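You operate a simulated robot arm through the tools that you are given. There is no shell and no other tool. Be economical: measure what you need, move in short steps, check, and stop when the job is done.

You are at the controls of a simulated robot arm. One attempt, no reset.

JOB
Put the pad on the piano bill. Put the apple in the small tub. Put the herb shaker on the plate on the top of the side table. Do these in any order. Set down upright: herb shaker.

Only the result counts: the job must be done as asked and must still hold three seconds after the hand-in. Knocking over, shifting, dropping, spilling or breaking anything else fails it.

ROBOT AND FRAMES
A 7-joint arm with a vacuum gripper on a trunk, on a base that drives. Base frame: it is fixed to the floor where the robot stands at the start and does not move with it; the origin is under the middle of the robot, x ahead of it, y to its left, z up. Units: mm, rad, N and s.
Its first joint turns from -2.897 to 2.897 rad. Places, roughly: apple [-3500, -500, 750]; herb shaker [-3750, -750, 750]; plate (14x14x3 cm) [-6100, 1100, 800]; small tub [-1000, -4500, 1250]. Payload 1.06 kg.
Tool frame: the origin (TCP) lies in the middle of the cups' lips, and z points out of the cups. The gripper has 1 cup of 24 mm across, covering 24 by 24 mm (tool x, y); the bellows give 8 mm. With the vacuum on, a cup seals on a smooth face that it is pressed against (1 to 4 N); it does not hold porous or soft things. The pull reaches 23 N.
Orientation is told as [roll, pitch, yaw] about the base's x, y, z axes, in that order, counted from this pose: with the cups facing straight down, the tool's x points along the base's -x, its y along +y and its z along -z.

CONTROLS
- The arm moves only by the tool step_arm. Its argument "series" is a list of rows, each an object of numbers (a shift or turn left out is 0, a gripper value left out holds the last): "x", "y", "z": the shift along the tool's x, y, z in mm; "ax", "ay", "az": the turn, a rotation vector about the tool's x, y, z in rad; "vacuum": the vacuum: 1 switches it on, -1 off. In form: [{"x": .., "y": .., "z": .., "ax": .., "ay": .., "az": .., "vacuum": ..}, ...]. A call has 1 to 10 rows; each row shifts and turns the commanded pose from where the row before left it, along the tool's axes as they then stand. Each row takes 0.2 s and may step no farther than 50 mm and 0.15 rad from the row before; otherwise, or with a gripper value out of range, the whole call is refused. Where a pose cannot be reached the arm comes as near as it can. A force on the tool above 40 N (or 10 N above the force at the start of the call, whichever is more), or a blocked arm, ends the call early, and 0.2 s more pass. The pull builds up within a second once a cup has sealed. Time passes only in rows, and 0.2 s behind the last, so rows that do not move give it time. The reply holds the time, the measured pose of the TCP, the force on the tool along the base axes and the pull of the vacuum, in the units named above and with some noise, with the torque about the TCP (base axes, N m) and any sound that the robot's microphone picked up, and new pictures: "views" is both (left out), scene, wrist or none.
- Cameras (640 x 400 px; columns grow to the right, rows downward): "scene" is now at [161.6, 168.5, 1460.2]; the picture's right is [-0.56, -0.83, 0.00], its down [-0.68, 0.46, -0.57] and it looks along [0.48, -0.32, -0.82] (base axes); focal length 266 px, centre (320, 200). "wrist" rides on the gripper at [78, 19, -96] in the tool frame; the picture's right is [-0.24, 0.97, 0.00], its down [-0.71, -0.17, -0.69] and it looks along [-0.67, -0.16, 0.73] (tool axes); focal length 243 px, centre (320, 200).
- steer(legs): drives the robot by 1 to 6 legs, each [ahead, left, turn to the left] in mm, mm and rad, along the robot's own axes; the way and the turn of a leg run together, so that a leg with both is an arc; at most 1500 mm and 3.142 rad a leg. The arm and the cameras ride along, it lands a little off, and it stops where it bumps. It gives what a move gives, and a new picture of the scene camera.
- head_to(pan, tilt): turns the head with the scene camera to pan (to the left, within 2.094 rad either way) and tilt (down, from -0.506 to 1.204), counted from straight ahead of the robot. It gives what a move gives, and a new picture of the scene camera.
- probe_pixels(camera, pixels): for up to 12 pixels [column, row] of the newest picture of that camera ("zoom" is the newest enlarged one), the place [x, y, z] in the base frame of the surface seen there, good to about 2 mm. No time passes.
- inspect(camera, box): a new picture of the part [left, top, right, bottom] of that camera's present view, enlarged. No time passes.
- job_done(): hands the job in; it is judged then, once.

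Go step by step. Measure first, check grasps and placings, and put right what went wrong. The budget is 110 turns and 260 pictures, counting those below and the enlarged ones. Unless the task says otherwise, let go and move clear before handing in.

The tools are called after "Emit:" by a JSON object that holds its "op" and its "data". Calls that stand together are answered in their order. step_arm: Moves the arm, as the interface text tells. Its arguments: {"type":"object","properties":{"series":{"type":"array","items":{"type":"object","properties":{"x":{"type":"number"},"y":{"type":"number"},"z":{"type":"number"},"ax":{"type":"number"},"ay":{"type":"number"},"az":{"type":"number"},"vacuum":{"type":"number"}}}},"views":{"type":"string","enum":["both","scene","wrist","none"]}},"required":["series"]} The other tools are called the same way: steer (legs) drives the base; head_to (pan, tilt) turns the head that bears the scene camera; probe_pixels (camera, pixels) gives the place of the surface under pixels of a picture; inspect (camera, box) takes an enlarged picture of a part of a camera's view; job_done () hands the job in.

At the start:

```text
time: 0.0
tool_pos: [706.3, -51.6, 966.5]
orientation: [0.001, 0.0, -0.001]
wrist_force: [-0.1, -0.6, 0.0]
ft_torque: [0.04, -0.04, -0.02]
pull: 0.1
robot x, y, heading: [1.4, -0.2, 0.003]
head pan, tilt: [-0.588, 0.96]
```

scene: 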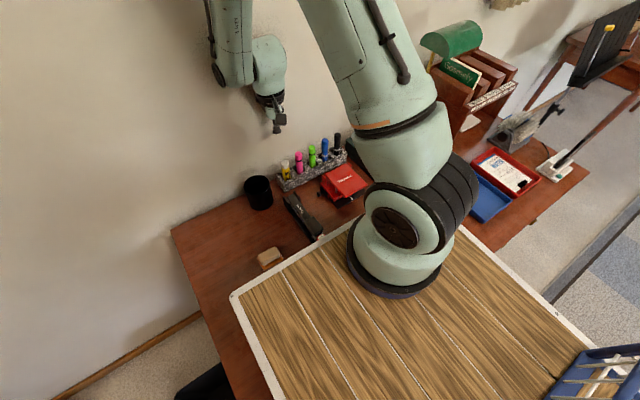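
wrist: 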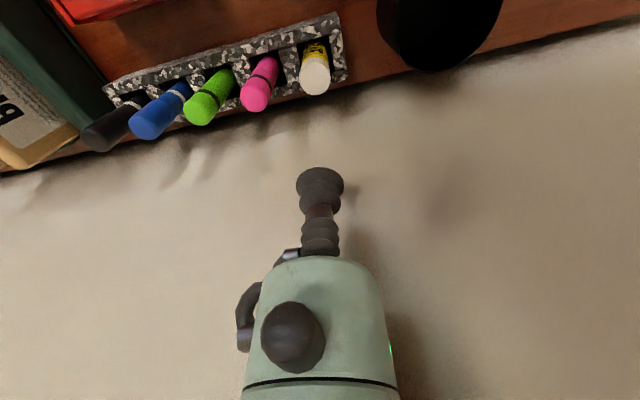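

The scene shows a desk with markers, trays at (500,180) and a wooden board at the front; I don't yet see the pad or piano bill clearly. I'll turn the head to survey.

Emit:
{"op": "head_to", "data": {"pan": 0.3, "tilt": 0.9}}

Emit:
{"op": "head_to", "data": {"pan": -1.3, "tilt": 0.8}}

Emit:
{"op": "head_to", "data": {"pan": -2.0, "tilt": 0.4}}

Emit:
{"op": "head_to", "data": {"pan": 2.0, "tilt": 0.4}}

```text
time: 1.2
tool_pos: [706.5, -50.9, 964.7]
orientation: [-0.001, 0.0, 0.0]
wrist_force: [-0.6, -0.3, -0.2]
ft_torque: [0.01, 0.02, -0.01]
pull: 0.1
robot x, y, heading: [2.0, -3.1, 0.002]
head pan, tilt: [0.3, 0.901]
```

scene: 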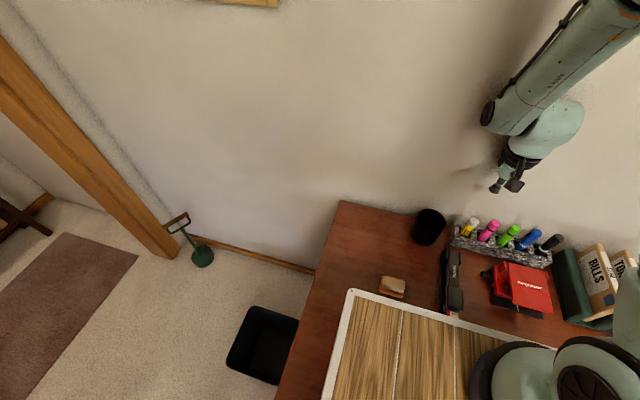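

```text
time: 2.9
tool_pos: [706.7, -51.7, 965.8]
orientation: [0.0, 0.001, -0.001]
wrist_force: [0.5, 0.1, 0.6]
ft_torque: [0.03, -0.01, -0.04]
pull: 0.1
robot x, y, heading: [0.2, 3.3, 0.006]
head pan, tilt: [-1.3, 0.799]
```

scene: 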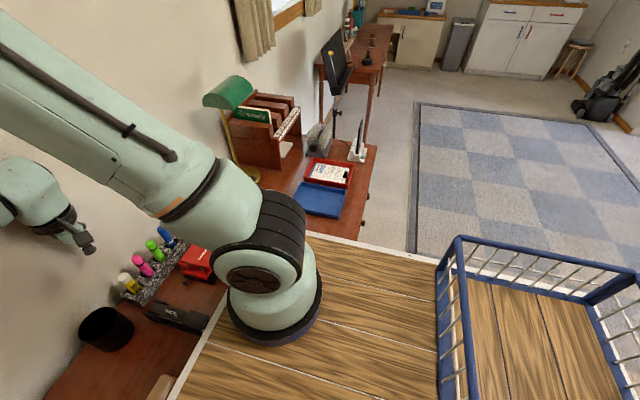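

```text
time: 3.9
tool_pos: [705.6, -50.9, 966.1]
orientation: [0.0, 0.0, -0.001]
wrist_force: [-0.7, -0.1, 0.3]
ft_torque: [0.02, -0.01, -0.02]
pull: 0.1
robot x, y, heading: [1.2, -6.0, -0.003]
head pan, tilt: [-2.0, 0.4]
```

scene: 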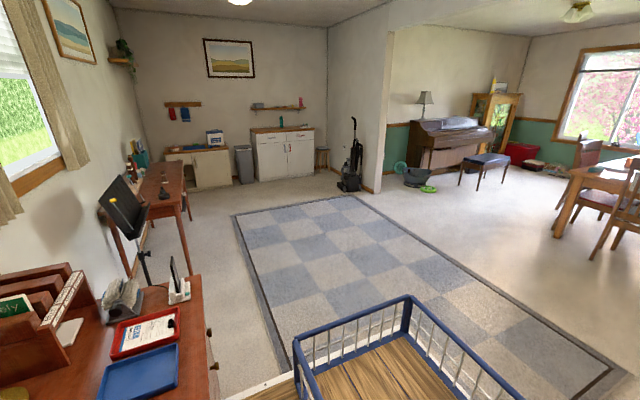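

```text
time: 7.2
tool_pos: [706.4, -50.9, 966.2]
orientation: [0.0, -0.002, 0.001]
wrist_force: [0.5, -0.3, -0.1]
ft_torque: [0.01, -0.03, -0.02]
pull: 0.0
robot x, y, heading: [0.1, -2.1, 0.0]
head pan, tilt: [2.0, 0.4]
```

scene: 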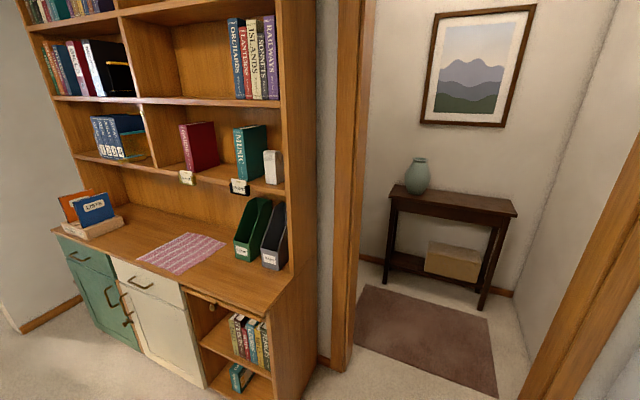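

The living area with a piano and a desk with trays are visible; I need details on the desk items. I'll look back at the desk.

Emit:
{"op": "head_to", "data": {"pan": -1.1, "tilt": 0.75}}

Emit:
{"op": "inspect", "data": {"camera": "scene", "box": [280, 60, 480, 240]}}

Emit:
{"op": "probe_pixels", "data": {"camera": "scene", "pixels": [[400, 300], [380, 200], [400, 170], [320, 140], [520, 350], [300, 380], [460, 255]]}}

```text
time: 9.9
tool_pos: [707.1, -51.8, 966.3]
orientation: [0.0, -0.001, 0.0]
wrist_force: [0.5, 0.7, -1.1]
ft_torque: [0.0, -0.02, 0.01]
pull: 0.1
robot x, y, heading: [0.2, -0.7, 0.005]
head pan, tilt: [-1.1, 0.75]
```

scene: 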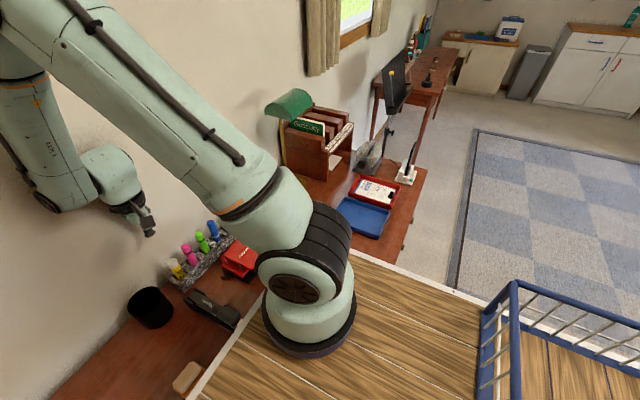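

```text
2.22 times, centred on (380, 150) of scene
```

zoom: 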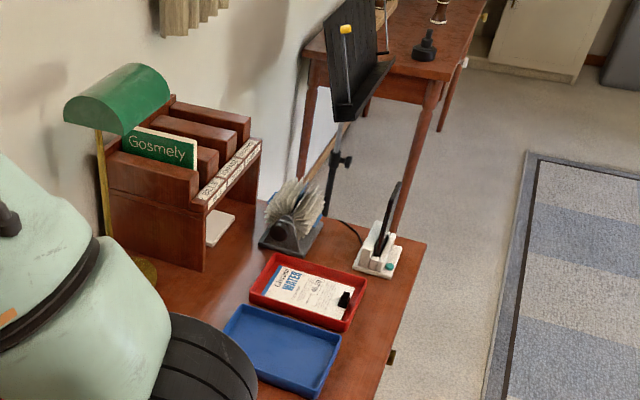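

```text
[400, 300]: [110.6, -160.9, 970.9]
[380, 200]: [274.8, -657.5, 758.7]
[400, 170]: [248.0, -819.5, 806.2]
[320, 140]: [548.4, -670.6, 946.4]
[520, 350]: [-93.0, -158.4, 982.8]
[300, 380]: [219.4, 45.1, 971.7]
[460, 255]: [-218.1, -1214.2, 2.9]
```

I see a water bill with clip in the red tray, and a white pad-like thing at zoom (215,228) inside the rack. Looking closer.

Emit:
{"op": "inspect", "data": {"camera": "scene", "box": [270, 80, 370, 190]}}

Emit:
{"op": "inspect", "data": {"camera": "scene", "box": [340, 130, 430, 240]}}

Emit:
{"op": "head_to", "data": {"pan": -0.3, "tilt": 1.1}}

Emit:
{"op": "inspect", "data": {"camera": "wrist", "box": [0, 0, 360, 180]}}

```text
3.64 times, centred on (320, 135) of scene
```

zoom: 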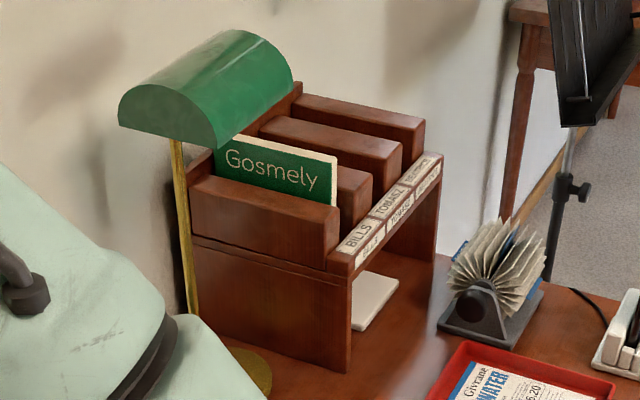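

```text
3.64 times, centred on (385, 185) of scene
```

zoom: 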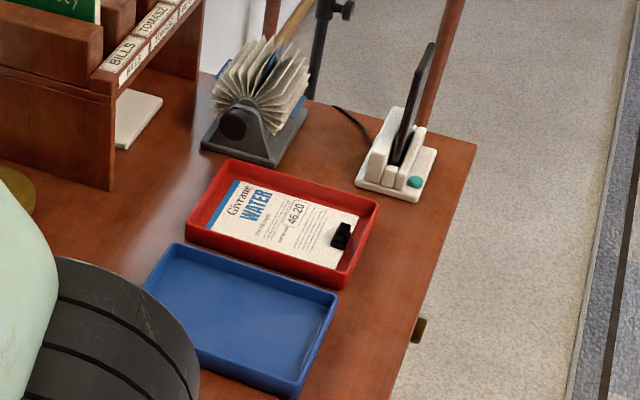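

```text
time: 11.0
tool_pos: [706.2, -51.5, 965.9]
orientation: [-0.001, 0.001, -0.001]
wrist_force: [0.4, -0.5, -0.3]
ft_torque: [-0.02, -0.02, 0.0]
pull: 0.1
robot x, y, heading: [-4.4, -3.0, 0.001]
head pan, tilt: [-0.3, 1.1]
```

scene: 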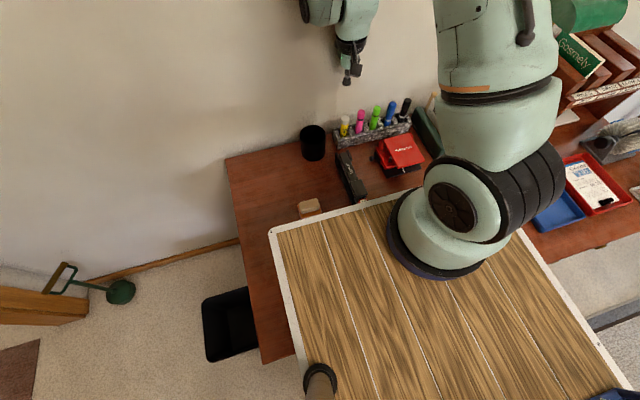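

```text
1.78 times, centred on (180, 90) of wrist
```

zoom: 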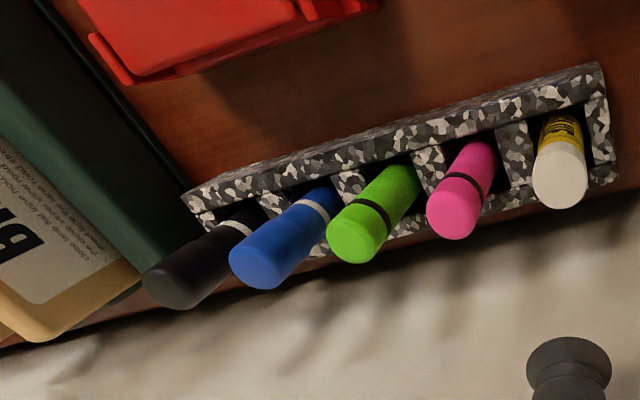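

A tan item sits at (308,207), and a red stapler-like box at (402,150). Zooming in on these.

Emit:
{"op": "inspect", "data": {"camera": "scene", "box": [280, 110, 440, 230]}}

Emit:
{"op": "inspect", "data": {"camera": "scene", "box": [530, 130, 640, 250]}}

Emit:
{"op": "probe_pixels", "data": {"camera": "scene", "pixels": [[308, 207], [402, 150], [318, 145], [350, 175], [595, 185], [560, 213], [300, 380], [260, 340], [240, 170], [632, 196]]}}

```text
3.33 times, centred on (360, 170) of scene
```

zoom: 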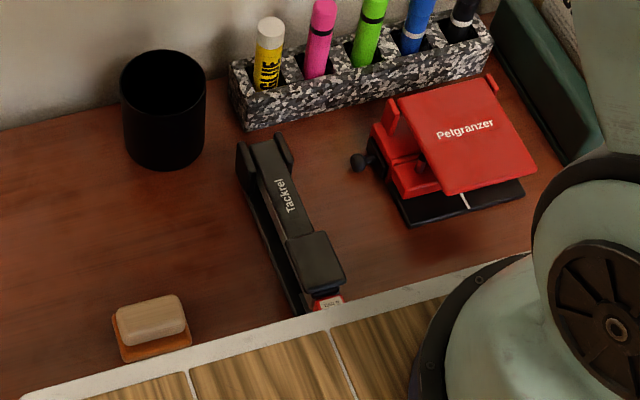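

```text
3.33 times, centred on (585, 190) of scene
```

zoom: 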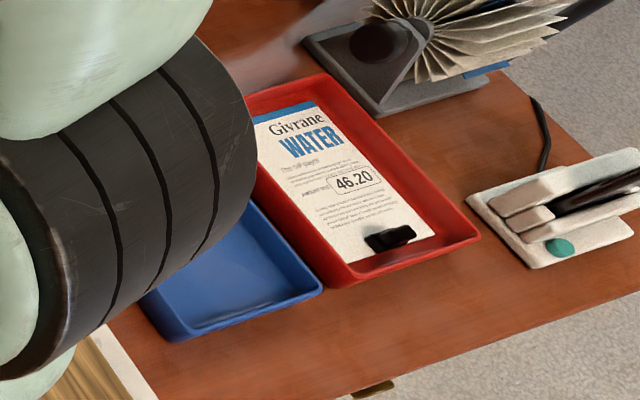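

```text
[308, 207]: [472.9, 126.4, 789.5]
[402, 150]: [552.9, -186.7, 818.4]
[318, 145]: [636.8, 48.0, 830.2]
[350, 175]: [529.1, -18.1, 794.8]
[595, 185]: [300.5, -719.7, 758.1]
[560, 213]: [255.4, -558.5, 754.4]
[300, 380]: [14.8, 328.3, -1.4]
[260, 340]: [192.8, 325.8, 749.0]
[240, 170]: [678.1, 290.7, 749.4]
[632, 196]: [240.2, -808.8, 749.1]
```

Part of the desk is hidden by the robot's own deck and arm. I check the space behind before backing off.

Emit:
{"op": "head_to", "data": {"pan": -2.09, "tilt": 0.9}}

Emit:
{"op": "head_to", "data": {"pan": 2.09, "tilt": 0.7}}

```text
time: 12.8
tool_pos: [706.6, -53.0, 966.7]
orientation: [0.001, 0.001, 0.0]
wrist_force: [-0.2, -0.3, -1.2]
ft_torque: [-0.04, 0.0, -0.01]
pull: 0.1
robot x, y, heading: [-0.5, 0.9, 0.002]
head pan, tilt: [-2.089, 0.901]
```

scene: 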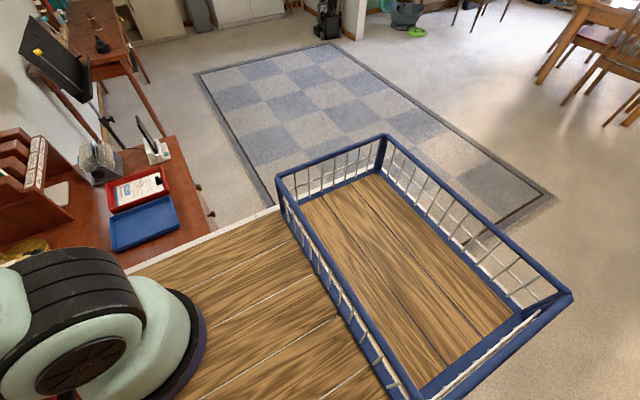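

```text
time: 16.2
tool_pos: [705.9, -51.0, 966.8]
orientation: [-0.001, -0.001, -0.002]
wrist_force: [0.4, -0.4, 0.5]
ft_torque: [0.0, 0.0, 0.0]
pull: 0.2
robot x, y, heading: [-2.7, 4.0, -0.0]
head pan, tilt: [2.089, 0.7]
```

scene: 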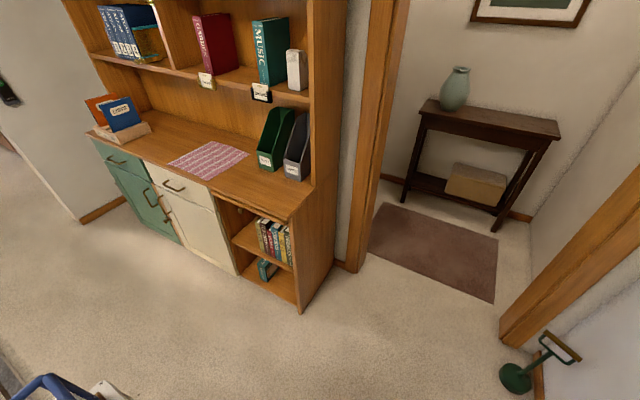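

Behind is open floor. I back off 600 mm and look at the desk.

Emit:
{"op": "steer", "data": {"legs": [[-600, 0, 0]]}}

Emit:
{"op": "head_to", "data": {"pan": -0.75, "tilt": 0.6}}

Emit:
{"op": "inspect", "data": {"camera": "wrist", "box": [0, 0, 640, 400]}}

```text
time: 19.6
tool_pos: [104.0, -53.1, 965.8]
orientation: [0.0, 0.002, -0.003]
wrist_force: [0.0, -0.3, -0.3]
ft_torque: [0.01, -0.03, -0.01]
pull: 0.0
robot x, y, heading: [-599.8, 2.6, -0.005]
head pan, tilt: [2.089, 0.7]
```

scene: 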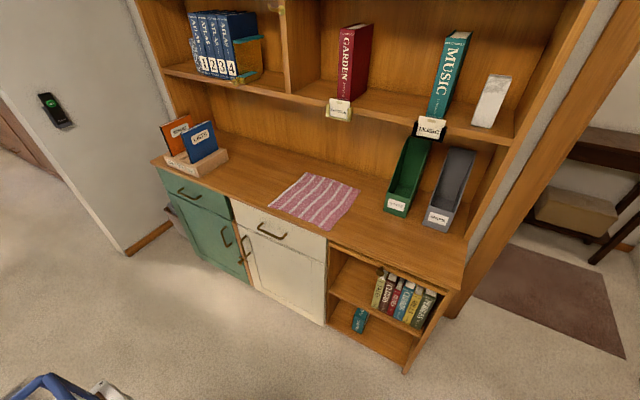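

```text
time: 22.1
tool_pos: [104.2, -53.7, 965.0]
orientation: [0.001, -0.001, -0.004]
wrist_force: [0.9, -0.6, 0.1]
ft_torque: [-0.01, 0.03, 0.02]
pull: 0.2
robot x, y, heading: [-599.3, 2.2, -0.011]
head pan, tilt: [-0.75, 0.6]
```

scene: 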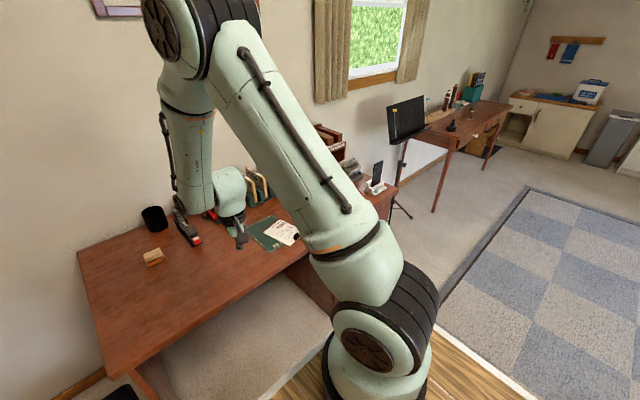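

```text
1.00 times, centred on (320, 200) of wrist
```

zoom: 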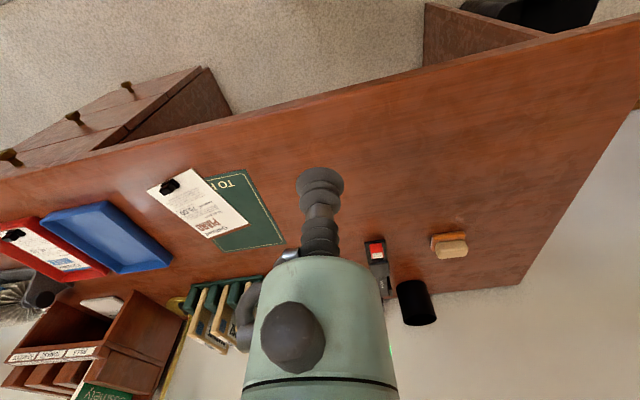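

Now a bill lies at wrist (198,205) next to a green mat. Zooming in.

Emit:
{"op": "inspect", "data": {"camera": "wrist", "box": [130, 150, 300, 260]}}

Emit:
{"op": "inspect", "data": {"camera": "wrist", "box": [0, 210, 140, 320]}}

Emit:
{"op": "inspect", "data": {"camera": "wrist", "box": [340, 210, 500, 330]}}

Emit:
{"op": "probe_pixels", "data": {"camera": "wrist", "pixels": [[150, 188], [190, 170], [209, 237], [247, 222], [286, 243], [240, 170], [449, 245], [104, 305], [171, 186], [378, 248]]}}

```text
3.64 times, centred on (215, 205) of wrist
```

zoom: 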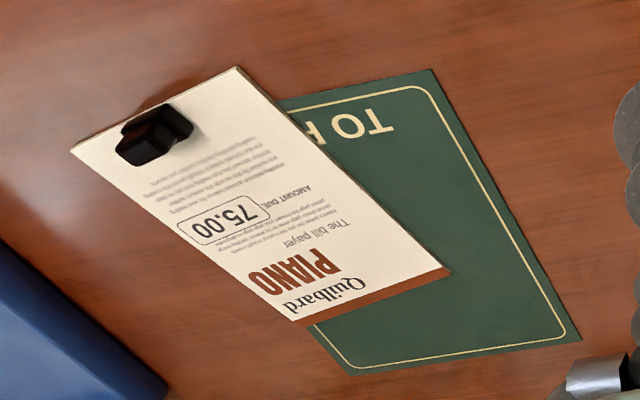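

```text
3.64 times, centred on (70, 265) of wrist
```

zoom: 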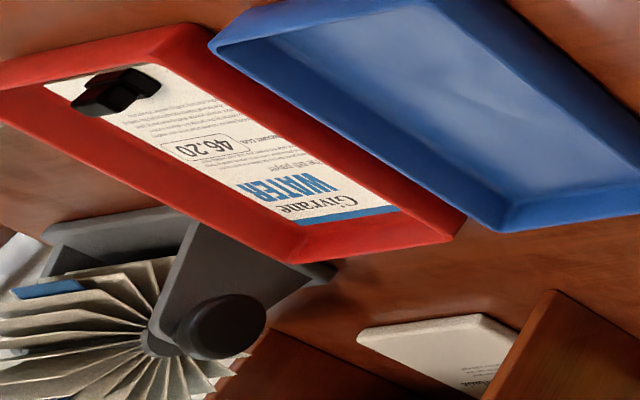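

```text
3.33 times, centred on (420, 270) of wrist
```

zoom: 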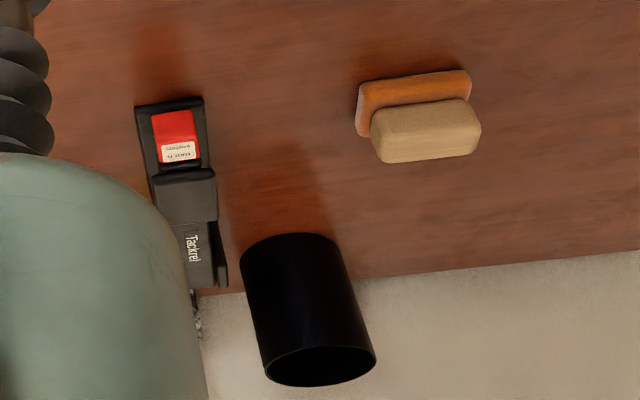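

```text
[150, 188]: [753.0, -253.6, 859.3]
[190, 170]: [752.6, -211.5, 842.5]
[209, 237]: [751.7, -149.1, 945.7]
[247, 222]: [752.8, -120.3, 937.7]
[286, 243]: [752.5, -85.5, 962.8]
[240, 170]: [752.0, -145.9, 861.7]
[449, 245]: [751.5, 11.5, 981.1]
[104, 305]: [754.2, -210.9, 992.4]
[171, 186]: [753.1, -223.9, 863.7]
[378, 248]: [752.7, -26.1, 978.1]
```

The piano bill (Quilbard PIANO 75.00) is confirmed at wrist (198,205). The pad is probably the white thing under the rack at wrist (104,305); I drive right for a better look.

Emit:
{"op": "steer", "data": {"legs": [[0, -650, 0]]}}

Emit:
{"op": "head_to", "data": {"pan": 0.0, "tilt": 0.6}}

Emit:
{"op": "step_arm", "data": {"series": [{"z": -30}], "views": "wrist"}}

```text
time: 25.7
tool_pos: [102.3, -702.3, 966.5]
orientation: [-0.001, 0.0, 0.0]
wrist_force: [-0.4, -0.8, 0.4]
ft_torque: [0.01, -0.04, 0.03]
pull: 0.1
robot x, y, heading: [-602.5, -653.3, -0.005]
head pan, tilt: [-0.75, 0.6]
```

scene: 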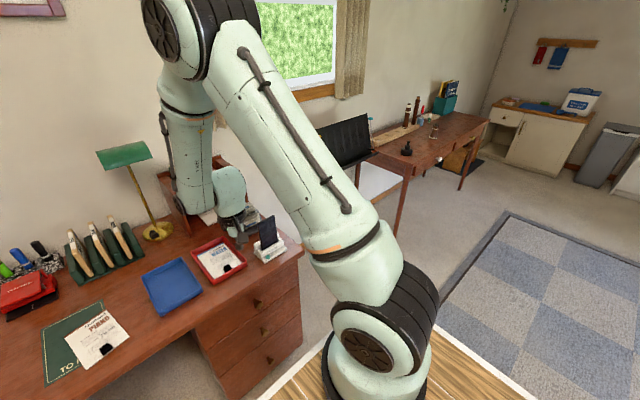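

```text
time: 26.8
tool_pos: [102.4, -702.4, 967.0]
orientation: [0.0, 0.0, -0.003]
wrist_force: [0.9, -0.7, -0.3]
ft_torque: [0.0, -0.01, -0.02]
pull: 0.0
robot x, y, heading: [-606.5, -652.5, -0.004]
head pan, tilt: [0.0, 0.6]
```

scene: 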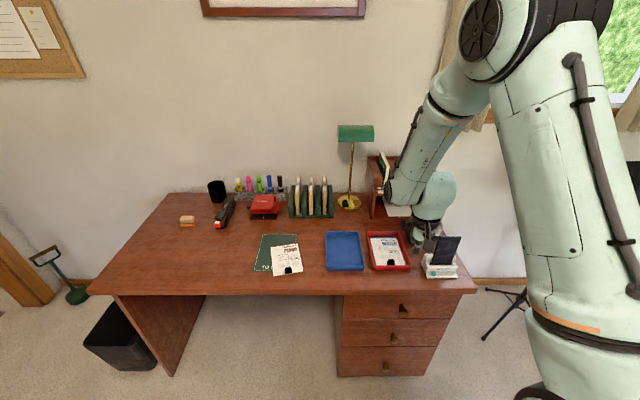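

```text
time: 27.2
tool_pos: [103.6, -701.9, 997.0]
orientation: [0.001, 0.0, -0.002]
wrist_force: [0.8, 0.7, -0.2]
ft_torque: [0.02, 0.03, 0.02]
pull: 0.1
robot x, y, heading: [-603.6, -648.0, -0.004]
head pan, tilt: [0.0, 0.6]
```

wrist: 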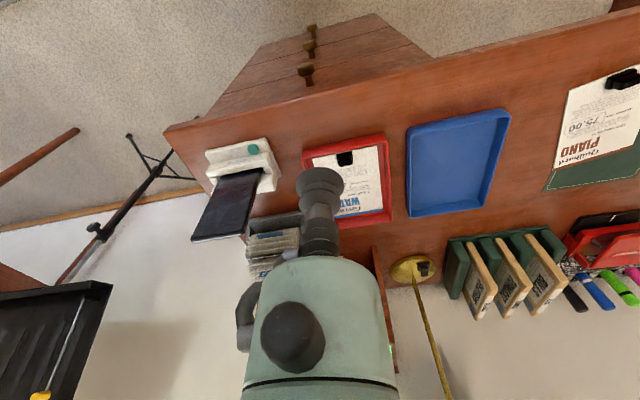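

The pad candidate is near scene (398,210), under the rack. Zoom there and probe.

Emit:
{"op": "inspect", "data": {"camera": "scene", "box": [340, 130, 470, 290]}}

Emit:
{"op": "probe_pixels", "data": {"camera": "scene", "pixels": [[270, 249], [298, 245], [275, 275], [302, 271], [289, 270], [345, 250], [390, 249], [400, 212], [187, 222]]}}

Emit:
{"op": "inspect", "data": {"camera": "scene", "box": [240, 220, 320, 290]}}

```text
2.50 times, centred on (405, 210) of scene
```

zoom: 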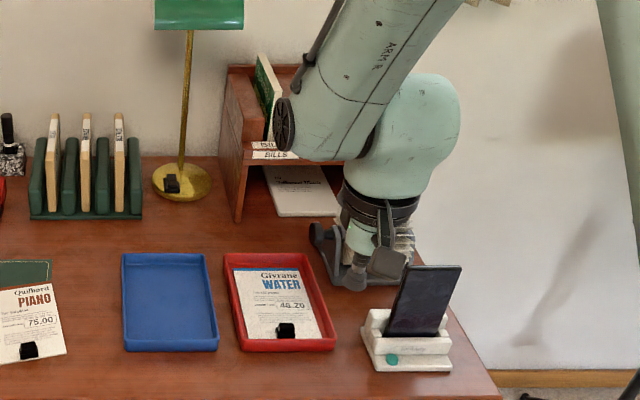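

```text
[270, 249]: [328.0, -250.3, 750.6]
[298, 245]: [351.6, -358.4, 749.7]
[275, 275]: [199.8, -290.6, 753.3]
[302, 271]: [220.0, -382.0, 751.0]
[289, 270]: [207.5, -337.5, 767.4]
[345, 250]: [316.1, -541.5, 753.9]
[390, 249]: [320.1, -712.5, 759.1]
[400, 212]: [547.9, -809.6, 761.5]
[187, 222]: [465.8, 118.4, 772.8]
```

```text
5.71 times, centred on (280, 255) of scene
```

zoom: 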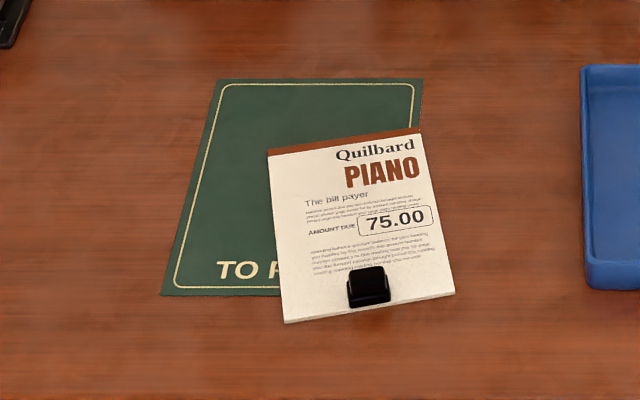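

The pad lies under the rack's shelf, partially hidden by the arm. I back 250 mm and turn right to clear the view.

Emit:
{"op": "steer", "data": {"legs": [[-250, 0, 0], [0, 0, -0.6]]}}

Emit:
{"op": "head_to", "data": {"pan": 0.55, "tilt": 0.45}}

Emit:
{"op": "inspect", "data": {"camera": "scene", "box": [300, 120, 460, 260]}}

```text
time: 30.7
tool_pos: [-302.0, -1094.3, 998.0]
orientation: [0.0, 0.0, -0.607]
wrist_force: [-0.4, -0.2, 0.1]
ft_torque: [0.0, -0.02, 0.01]
pull: 0.1
robot x, y, heading: [-853.6, -653.9, -0.607]
head pan, tilt: [0.0, 0.6]
```

scene: 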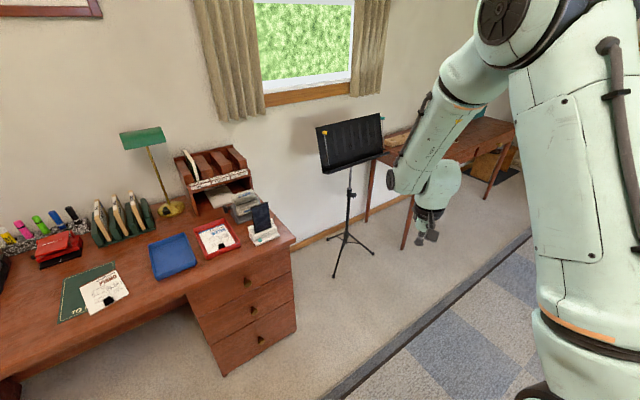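

```text
time: 31.6
tool_pos: [-302.2, -1093.1, 996.3]
orientation: [-0.001, 0.0, -0.606]
wrist_force: [-0.5, -0.3, 0.1]
ft_torque: [-0.04, -0.02, -0.03]
pull: 0.0
robot x, y, heading: [-853.5, -650.6, -0.606]
head pan, tilt: [0.55, 0.45]
```

scene: 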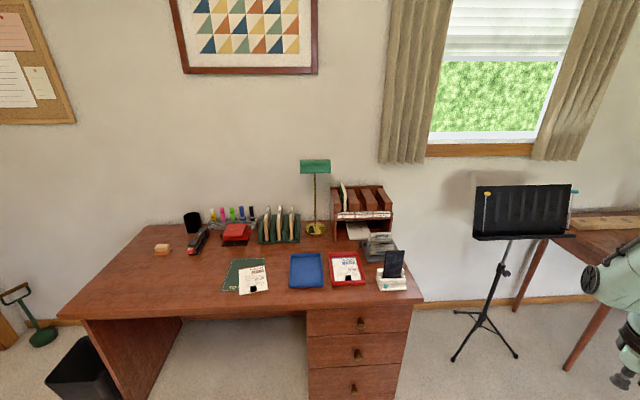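

```text
2.86 times, centred on (380, 190) of scene
```

zoom: 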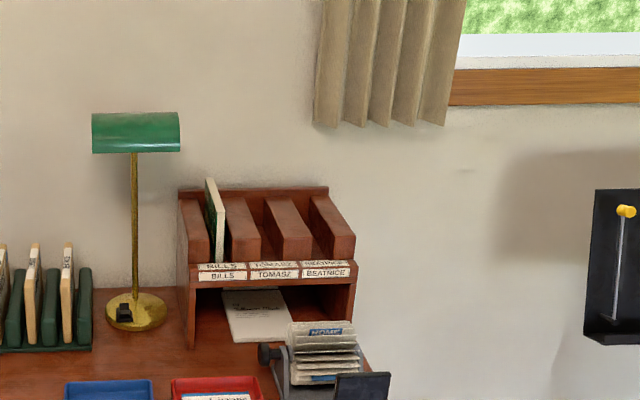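

The pad is in the rack's lower cubby at zoom (257,318). Probing its outline and the rack geometry.

Emit:
{"op": "inspect", "data": {"camera": "scene", "box": [325, 175, 415, 255]}}

```text
5.00 times, centred on (370, 215) of scene
```

zoom: 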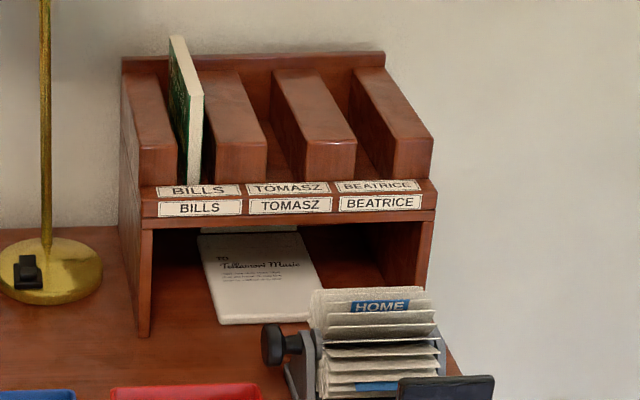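

Emit:
{"op": "probe_pixels", "data": {"camera": "zoom", "pixels": [[218, 316], [300, 308], [200, 240], [300, 238], [143, 330], [420, 280], [190, 228], [180, 190], [300, 185], [425, 215], [260, 320], [378, 300]]}}

Emit:
{"op": "probe_pixels", "data": {"camera": "scene", "pixels": [[370, 237], [380, 250], [395, 262], [398, 285], [335, 255], [335, 283], [362, 278]]}}

```text
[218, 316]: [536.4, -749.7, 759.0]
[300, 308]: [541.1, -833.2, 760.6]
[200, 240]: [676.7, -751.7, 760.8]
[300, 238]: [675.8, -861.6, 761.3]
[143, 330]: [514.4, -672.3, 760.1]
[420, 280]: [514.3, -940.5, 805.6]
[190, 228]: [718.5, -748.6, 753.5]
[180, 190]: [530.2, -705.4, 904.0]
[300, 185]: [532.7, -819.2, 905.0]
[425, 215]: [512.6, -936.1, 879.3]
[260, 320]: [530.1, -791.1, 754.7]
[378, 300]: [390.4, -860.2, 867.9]
```

```text
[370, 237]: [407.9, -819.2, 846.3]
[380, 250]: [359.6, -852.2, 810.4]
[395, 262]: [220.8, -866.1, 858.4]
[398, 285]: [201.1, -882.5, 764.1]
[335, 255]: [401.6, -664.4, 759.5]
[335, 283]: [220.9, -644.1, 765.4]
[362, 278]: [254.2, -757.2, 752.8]
```

The pad sits at x≈530–690, y≈-742…-840, top z≈761, under a shelf whose front is at x≈512 (underside ≈865). I'll approach with a tilted tool; first I check the music stand and go to the stance.

Emit:
{"op": "probe_pixels", "data": {"camera": "scene", "pixels": [[475, 238], [575, 236], [455, 358], [515, 355], [500, 280], [345, 188], [360, 190], [315, 165], [330, 160], [300, 228]]}}

Emit:
{"op": "steer", "data": {"legs": [[0, 0, 0.606], [530, -50, 0]]}}

Emit:
{"op": "step_arm", "data": {"series": [{"z": -30}], "views": "both"}}

```text
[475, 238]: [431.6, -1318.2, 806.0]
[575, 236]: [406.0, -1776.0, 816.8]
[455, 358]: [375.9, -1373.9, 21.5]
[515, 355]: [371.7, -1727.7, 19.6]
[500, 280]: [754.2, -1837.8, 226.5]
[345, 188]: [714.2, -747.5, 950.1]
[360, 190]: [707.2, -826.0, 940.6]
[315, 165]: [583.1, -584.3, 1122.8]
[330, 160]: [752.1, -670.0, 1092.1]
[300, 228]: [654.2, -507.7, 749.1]
```

```text
time: 36.4
tool_pos: [394.5, -750.1, 996.9]
orientation: [-0.001, -0.001, 0.001]
wrist_force: [-1.2, -0.2, -0.4]
ft_torque: [0.01, 0.02, 0.03]
pull: 0.1
robot x, y, heading: [-310.6, -697.4, 0.004]
head pan, tilt: [0.55, 0.45]
```

scene: 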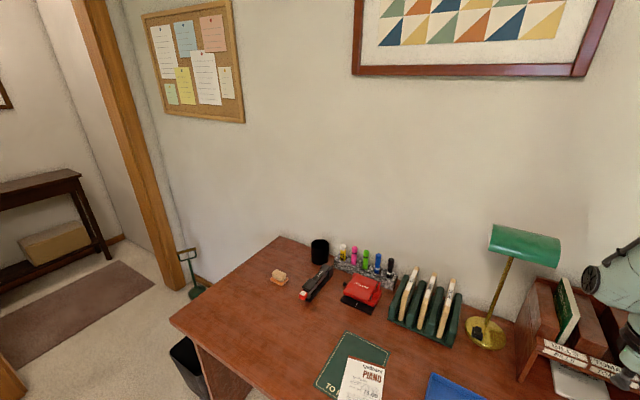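

```text
time: 36.8
tool_pos: [396.1, -750.6, 1026.3]
orientation: [0.001, 0.0, -0.001]
wrist_force: [-0.3, -1.3, -0.3]
ft_torque: [-0.05, 0.01, 0.0]
pull: 0.1
robot x, y, heading: [-312.9, -699.8, -0.003]
head pan, tilt: [0.55, 0.45]
```

scene: 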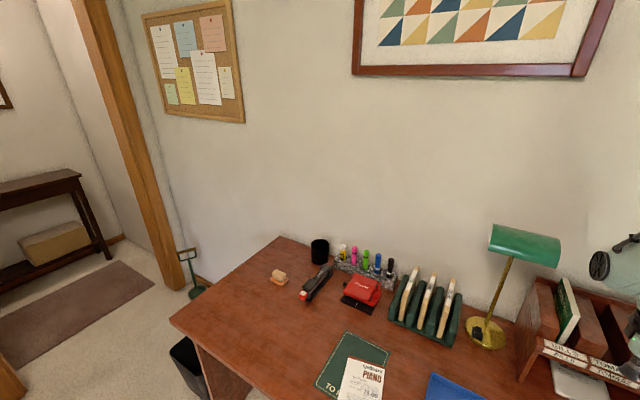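
wrist: 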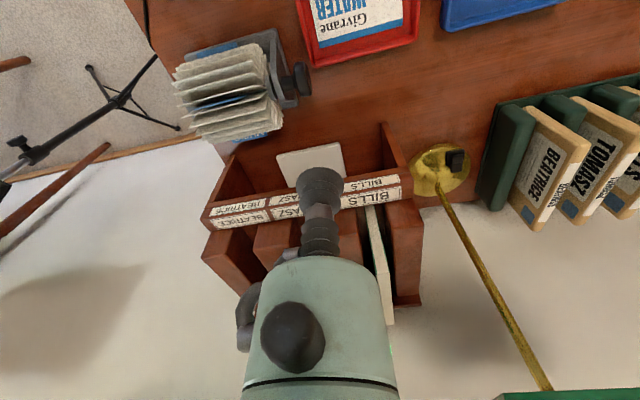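

The wrist view shows rack, pad front (280–342,150), rolodex (knob at 300,80) and red tray. Probing these.

Emit:
{"op": "probe_pixels", "data": {"camera": "wrist", "pixels": [[280, 156], [340, 145], [310, 155], [296, 106], [303, 82], [307, 66], [416, 40], [275, 135], [232, 160], [382, 125], [360, 182], [240, 210]]}}

Emit:
{"op": "head_to", "data": {"pan": -0.2, "tilt": 0.75}}

```text
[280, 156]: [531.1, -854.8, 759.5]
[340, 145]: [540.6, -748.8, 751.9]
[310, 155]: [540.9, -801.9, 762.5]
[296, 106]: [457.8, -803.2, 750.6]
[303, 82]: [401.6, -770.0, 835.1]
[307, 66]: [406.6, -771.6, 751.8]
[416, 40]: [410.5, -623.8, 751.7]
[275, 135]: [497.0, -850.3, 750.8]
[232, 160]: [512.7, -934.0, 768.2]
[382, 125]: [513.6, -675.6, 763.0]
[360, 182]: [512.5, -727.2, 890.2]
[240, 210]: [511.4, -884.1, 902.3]
```

```text
time: 37.9
tool_pos: [395.4, -751.0, 1025.9]
orientation: [-0.001, -0.001, -0.001]
wrist_force: [-0.5, 0.5, 0.8]
ft_torque: [0.0, 0.02, 0.01]
pull: 0.1
robot x, y, heading: [-310.2, -699.6, 0.0]
head pan, tilt: [-0.201, 0.75]
```

scene: 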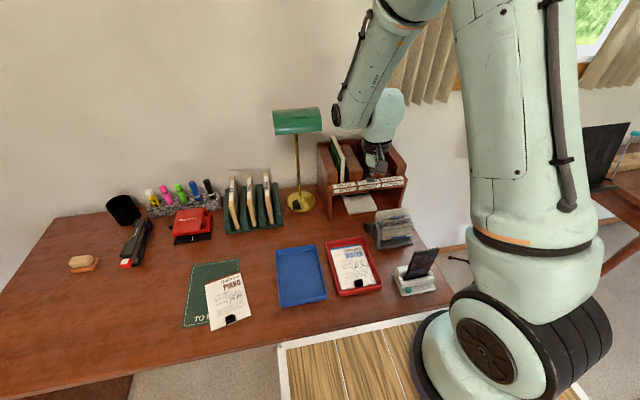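

Clearances are known; the wrist camera could hit the rolodex knob (401,-770,835), so I'll turn the tool 0.8 about its axis toward +Y and tilt 0.62 rad so the cup points into the cubby.

Emit:
{"op": "step_arm", "data": {"series": [{"az": 0.1333, "z": -10}, {"az": 0.1333, "z": -10}, {"az": 0.1333}, {"az": 0.1333}, {"az": 0.1333}, {"az": 0.1335}], "views": "none"}}

Emit:
{"op": "step_arm", "data": {"series": [{"ax": -0.0889, "ay": -0.0864}, {"ax": -0.0889, "ay": -0.0864}, {"ax": -0.0889, "ay": -0.0864}, {"ax": -0.0889, "ay": -0.0864}, {"ax": -0.0889, "ay": -0.0864}, {}], "views": "both"}}

```text
time: 39.3
tool_pos: [394.5, -750.7, 1046.1]
orientation: [-0.001, 0.001, -0.805]
wrist_force: [-0.2, -0.7, -1.0]
ft_torque: [0.05, 0.0, 0.0]
pull: 0.1
robot x, y, heading: [-309.7, -698.9, 0.002]
head pan, tilt: [-0.201, 0.75]
```

```text
time: 40.7
tool_pos: [394.9, -751.0, 1046.5]
orientation: [0.476, -0.418, -0.902]
wrist_force: [0.8, -0.2, 0.6]
ft_torque: [0.0, 0.02, -0.02]
pull: 0.0
robot x, y, heading: [-313.3, -699.0, 0.0]
head pan, tilt: [-0.201, 0.75]
```

scene: 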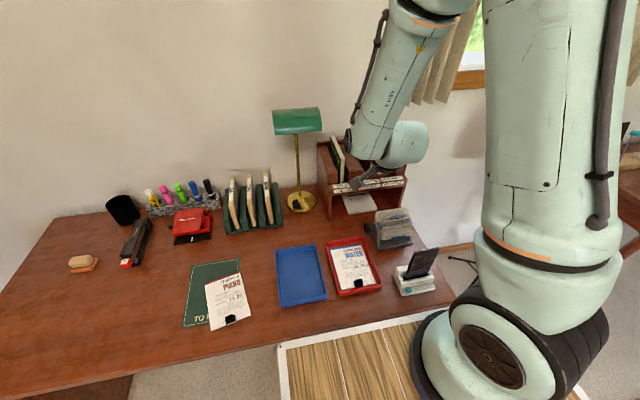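
wrist: 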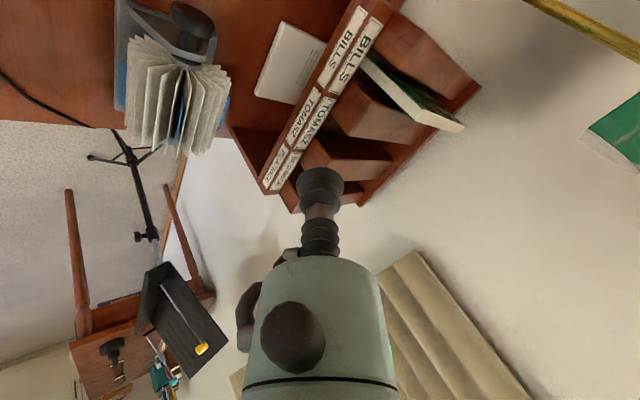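

Tool tilts correctly toward the cubby. Moving to the pre-approach point at about (457,-780,891).

Emit:
{"op": "step_arm", "data": {"series": [{"x": 1.7, "y": -12.2, "z": 40.5}, {"x": 1.7, "y": -12.2, "z": 40.5}, {"x": 1.7, "y": -12.2, "z": 40.5}, {"x": 1.7, "y": -12.2, "z": 40.5}, {}], "views": "both"}}

Emit:
{"op": "inspect", "data": {"camera": "scene", "box": [300, 100, 460, 260]}}

```text
time: 41.9
tool_pos: [455.0, -779.3, 891.2]
orientation: [0.474, -0.417, -0.903]
wrist_force: [-0.3, 0.5, -1.3]
ft_torque: [-0.01, 0.03, -0.01]
pull: 0.1
robot x, y, heading: [-314.2, -702.1, -0.001]
head pan, tilt: [-0.201, 0.75]
```

scene: 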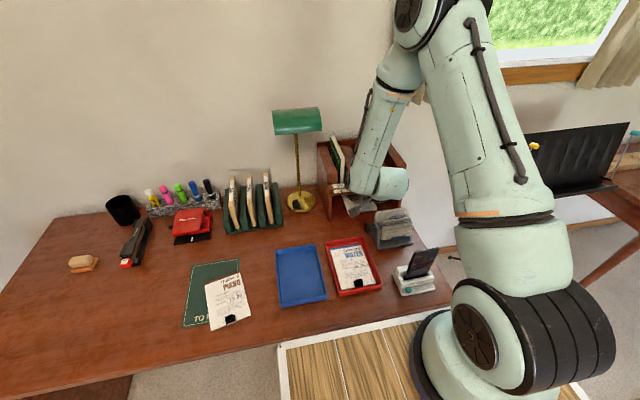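
wrist: 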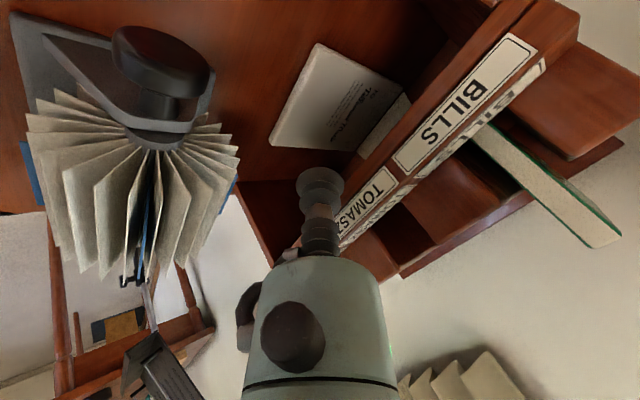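

```text
2.50 times, centred on (380, 180) of scene
```

zoom: 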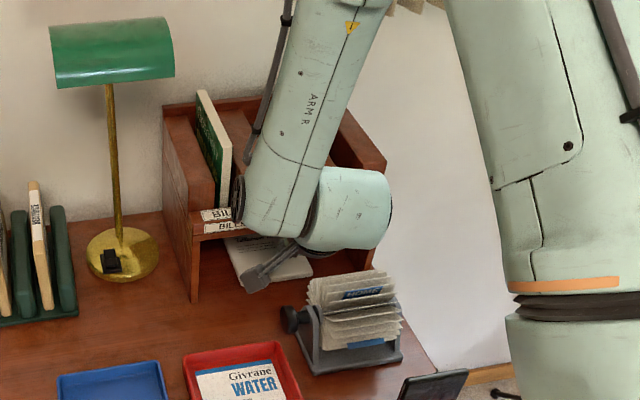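

The forearm hangs close above the rack; I need to know where it is before moving in.

Emit:
{"op": "probe_pixels", "data": {"camera": "zoom", "pixels": [[270, 215], [300, 110], [345, 210], [238, 195], [260, 130], [375, 190], [258, 275], [200, 110], [340, 240], [280, 40]]}}

```text
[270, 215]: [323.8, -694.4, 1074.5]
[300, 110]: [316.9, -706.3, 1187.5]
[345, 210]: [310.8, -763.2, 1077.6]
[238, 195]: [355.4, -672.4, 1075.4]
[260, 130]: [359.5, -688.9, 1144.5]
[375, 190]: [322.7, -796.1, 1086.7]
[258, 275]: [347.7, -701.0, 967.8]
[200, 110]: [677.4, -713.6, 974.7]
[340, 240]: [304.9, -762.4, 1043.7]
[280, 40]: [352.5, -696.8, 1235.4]
```

The forearm end should come to about x≤508 with rack front 512–530; I'll go in partway and check the gap.

Emit:
{"op": "step_arm", "data": {"series": [{"z": 35}, {"z": 35}, {"z": 30}, {}], "views": "wrist"}}

Emit:
{"op": "inspect", "data": {"camera": "scene", "box": [310, 120, 430, 240]}}

```text
time: 42.9
tool_pos: [511.3, -777.5, 811.8]
orientation: [0.472, -0.414, -0.902]
wrist_force: [-34.3, 2.2, 12.4]
ft_torque: [-0.3, -2.38, -0.67]
pull: 0.0
robot x, y, heading: [-308.4, -701.7, 0.002]
head pan, tilt: [-0.201, 0.75]
```

wrist: 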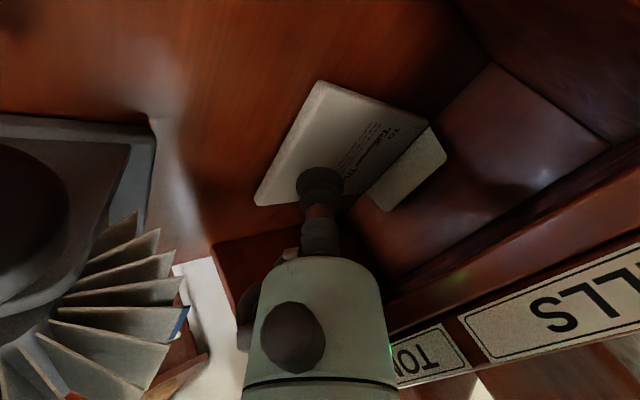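

```text
3.33 times, centred on (370, 180) of scene
```

zoom: 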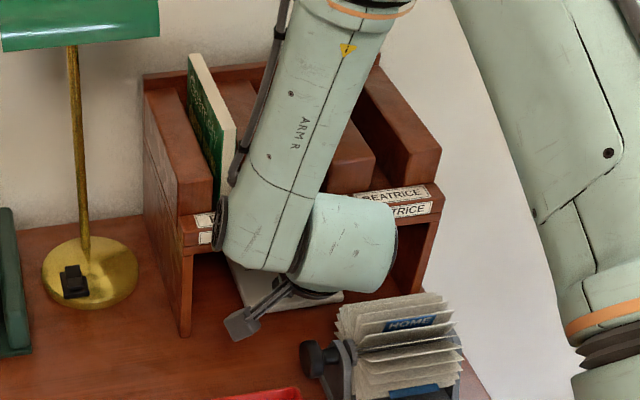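

Contact: -34 N along x — the hand's body touches the shelf front. Backing out at once and checking whether the rack moved.

Emit:
{"op": "step_arm", "data": {"series": [{"z": -25}, {"z": -40}, {"z": -40}, {}], "views": "wrist"}}

Emit:
{"op": "inspect", "data": {"camera": "scene", "box": [310, 120, 430, 240]}}

```text
time: 43.9
tool_pos: [452.8, -778.3, 896.5]
orientation: [0.474, -0.418, -0.901]
wrist_force: [0.0, 0.0, -0.9]
ft_torque: [-0.03, 0.0, -0.02]
pull: 0.0
robot x, y, heading: [-312.7, -698.1, -0.001]
head pan, tilt: [-0.201, 0.75]
```

wrist: 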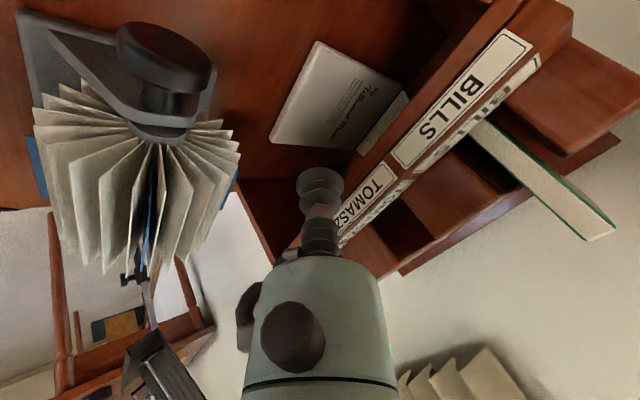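

```text
3.33 times, centred on (370, 180) of scene
```

zoom: 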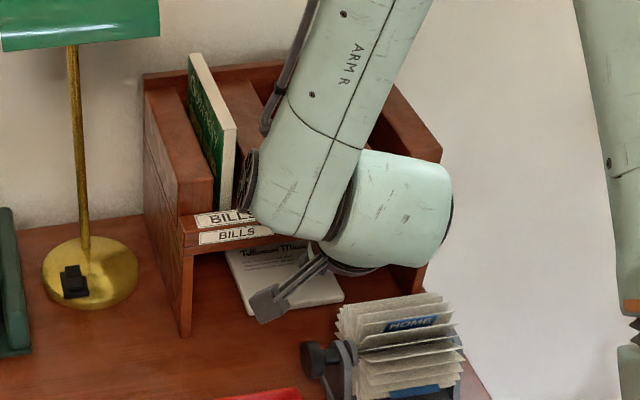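

The rack label positions look unchanged. The contact force (z≈882, 41 mm off the axis) suggests the hand extends on its side away from the wrist camera; I'll withdraw and look at the hand's shape.

Emit:
{"op": "step_arm", "data": {"series": [{"z": -45}, {"z": -45}, {"z": -45}, {}], "views": "none"}}

Emit:
{"op": "inspect", "data": {"camera": "scene", "box": [310, 90, 430, 240]}}

Emit:
{"op": "probe_pixels", "data": {"camera": "zoom", "pixels": [[300, 330], [290, 300]]}}

```text
time: 44.9
tool_pos: [374.4, -779.7, 1004.8]
orientation: [0.472, -0.417, -0.901]
wrist_force: [0.7, -0.2, -0.1]
ft_torque: [0.01, 0.01, 0.04]
pull: 0.1
robot x, y, heading: [-310.9, -700.4, 0.002]
head pan, tilt: [-0.201, 0.75]
```

```text
2.67 times, centred on (370, 165) of scene
```

zoom: 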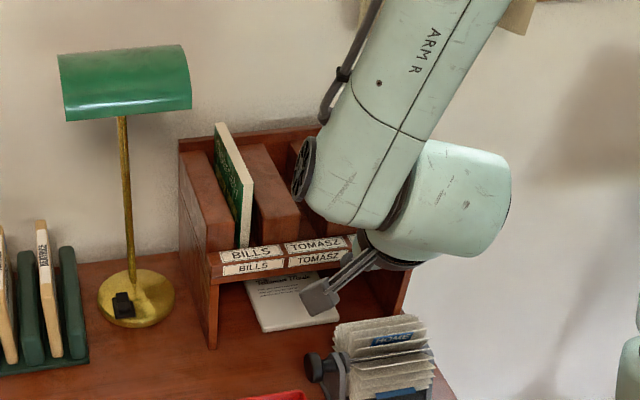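

```text
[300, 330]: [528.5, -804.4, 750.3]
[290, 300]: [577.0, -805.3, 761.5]
```

The hand is obscured. I'll roll the tool to 90° (so its camera points to +Y) and look at the silhouette.

Emit:
{"op": "step_arm", "data": {"series": [{"az": 0.13}, {"az": 0.13}, {"az": 0.13}, {"az": 0.13}, {"az": 0.13}, {"az": 0.12}, {}], "views": "wrist"}}

Emit:
{"op": "inspect", "data": {"camera": "scene", "box": [310, 90, 430, 240]}}

```text
time: 46.5
tool_pos: [375.6, -779.6, 1005.5]
orientation: [0.618, 0.001, -1.571]
wrist_force: [-0.1, 0.0, 0.1]
ft_torque: [-0.01, 0.0, 0.02]
pull: 0.0
robot x, y, heading: [-311.7, -703.1, 0.005]
head pan, tilt: [-0.201, 0.75]
```

wrist: 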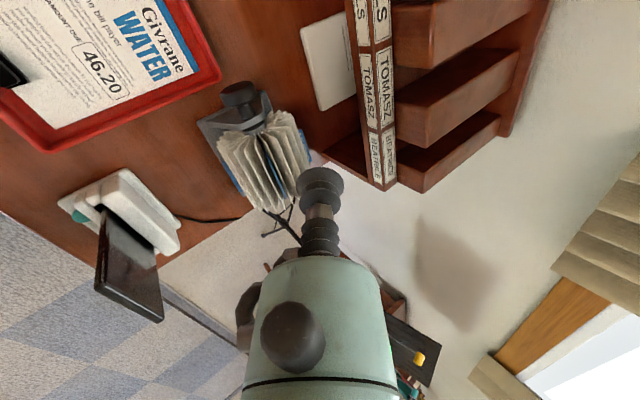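

```text
2.67 times, centred on (370, 165) of scene
```

zoom: 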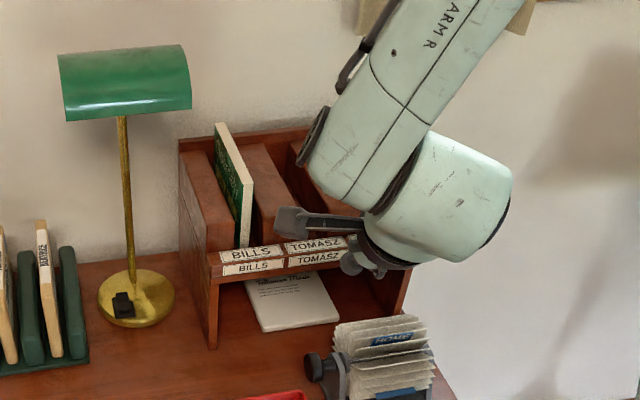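

Probing the wrist link and camera bracket to model the hand.

Emit:
{"op": "probe_pixels", "data": {"camera": "zoom", "pixels": [[385, 258], [440, 255], [370, 225], [495, 230], [430, 200], [292, 222], [350, 263], [345, 225], [415, 260]]}}

```text
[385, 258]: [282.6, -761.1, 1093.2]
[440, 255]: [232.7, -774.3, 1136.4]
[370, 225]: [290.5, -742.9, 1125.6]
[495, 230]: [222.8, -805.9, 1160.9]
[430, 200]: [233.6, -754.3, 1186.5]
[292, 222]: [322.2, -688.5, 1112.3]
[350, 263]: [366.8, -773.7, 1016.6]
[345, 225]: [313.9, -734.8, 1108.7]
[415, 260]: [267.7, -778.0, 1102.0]
```

Readings place the obstacle at tool (-43,16,-57), i.e. the hand's hidden far side; with this 90° roll its slim side faces the shelf. I'm on the axis to (549,-780,761); advancing 225 mm of 300.

Emit:
{"op": "step_arm", "data": {"series": [{"z": 45}, {"z": 45}, {"z": 45}, {"z": 40}, {"z": 25}, {"z": 25}, {}], "views": "both"}}

```text
time: 48.1
tool_pos: [505.2, -780.4, 822.6]
orientation: [0.621, 0.0, -1.572]
wrist_force: [0.6, -0.4, -0.3]
ft_torque: [-0.01, -0.01, -0.01]
pull: 0.0
robot x, y, heading: [-310.8, -698.9, 0.001]
head pan, tilt: [-0.201, 0.75]
```

scene: 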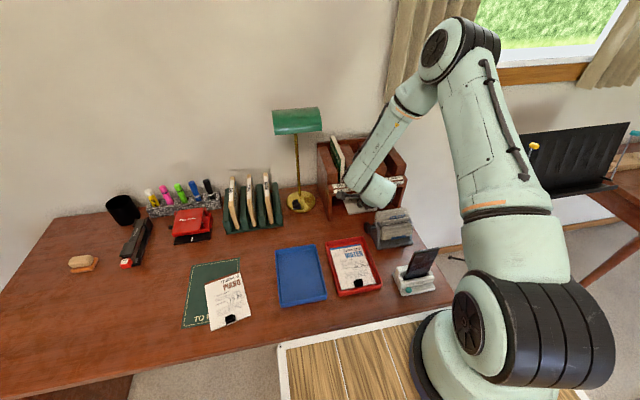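
wrist: 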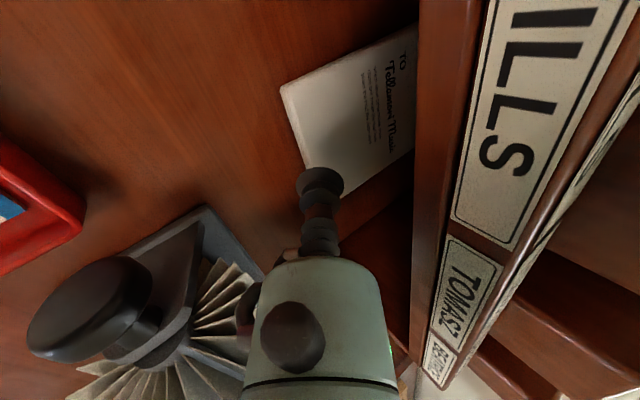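

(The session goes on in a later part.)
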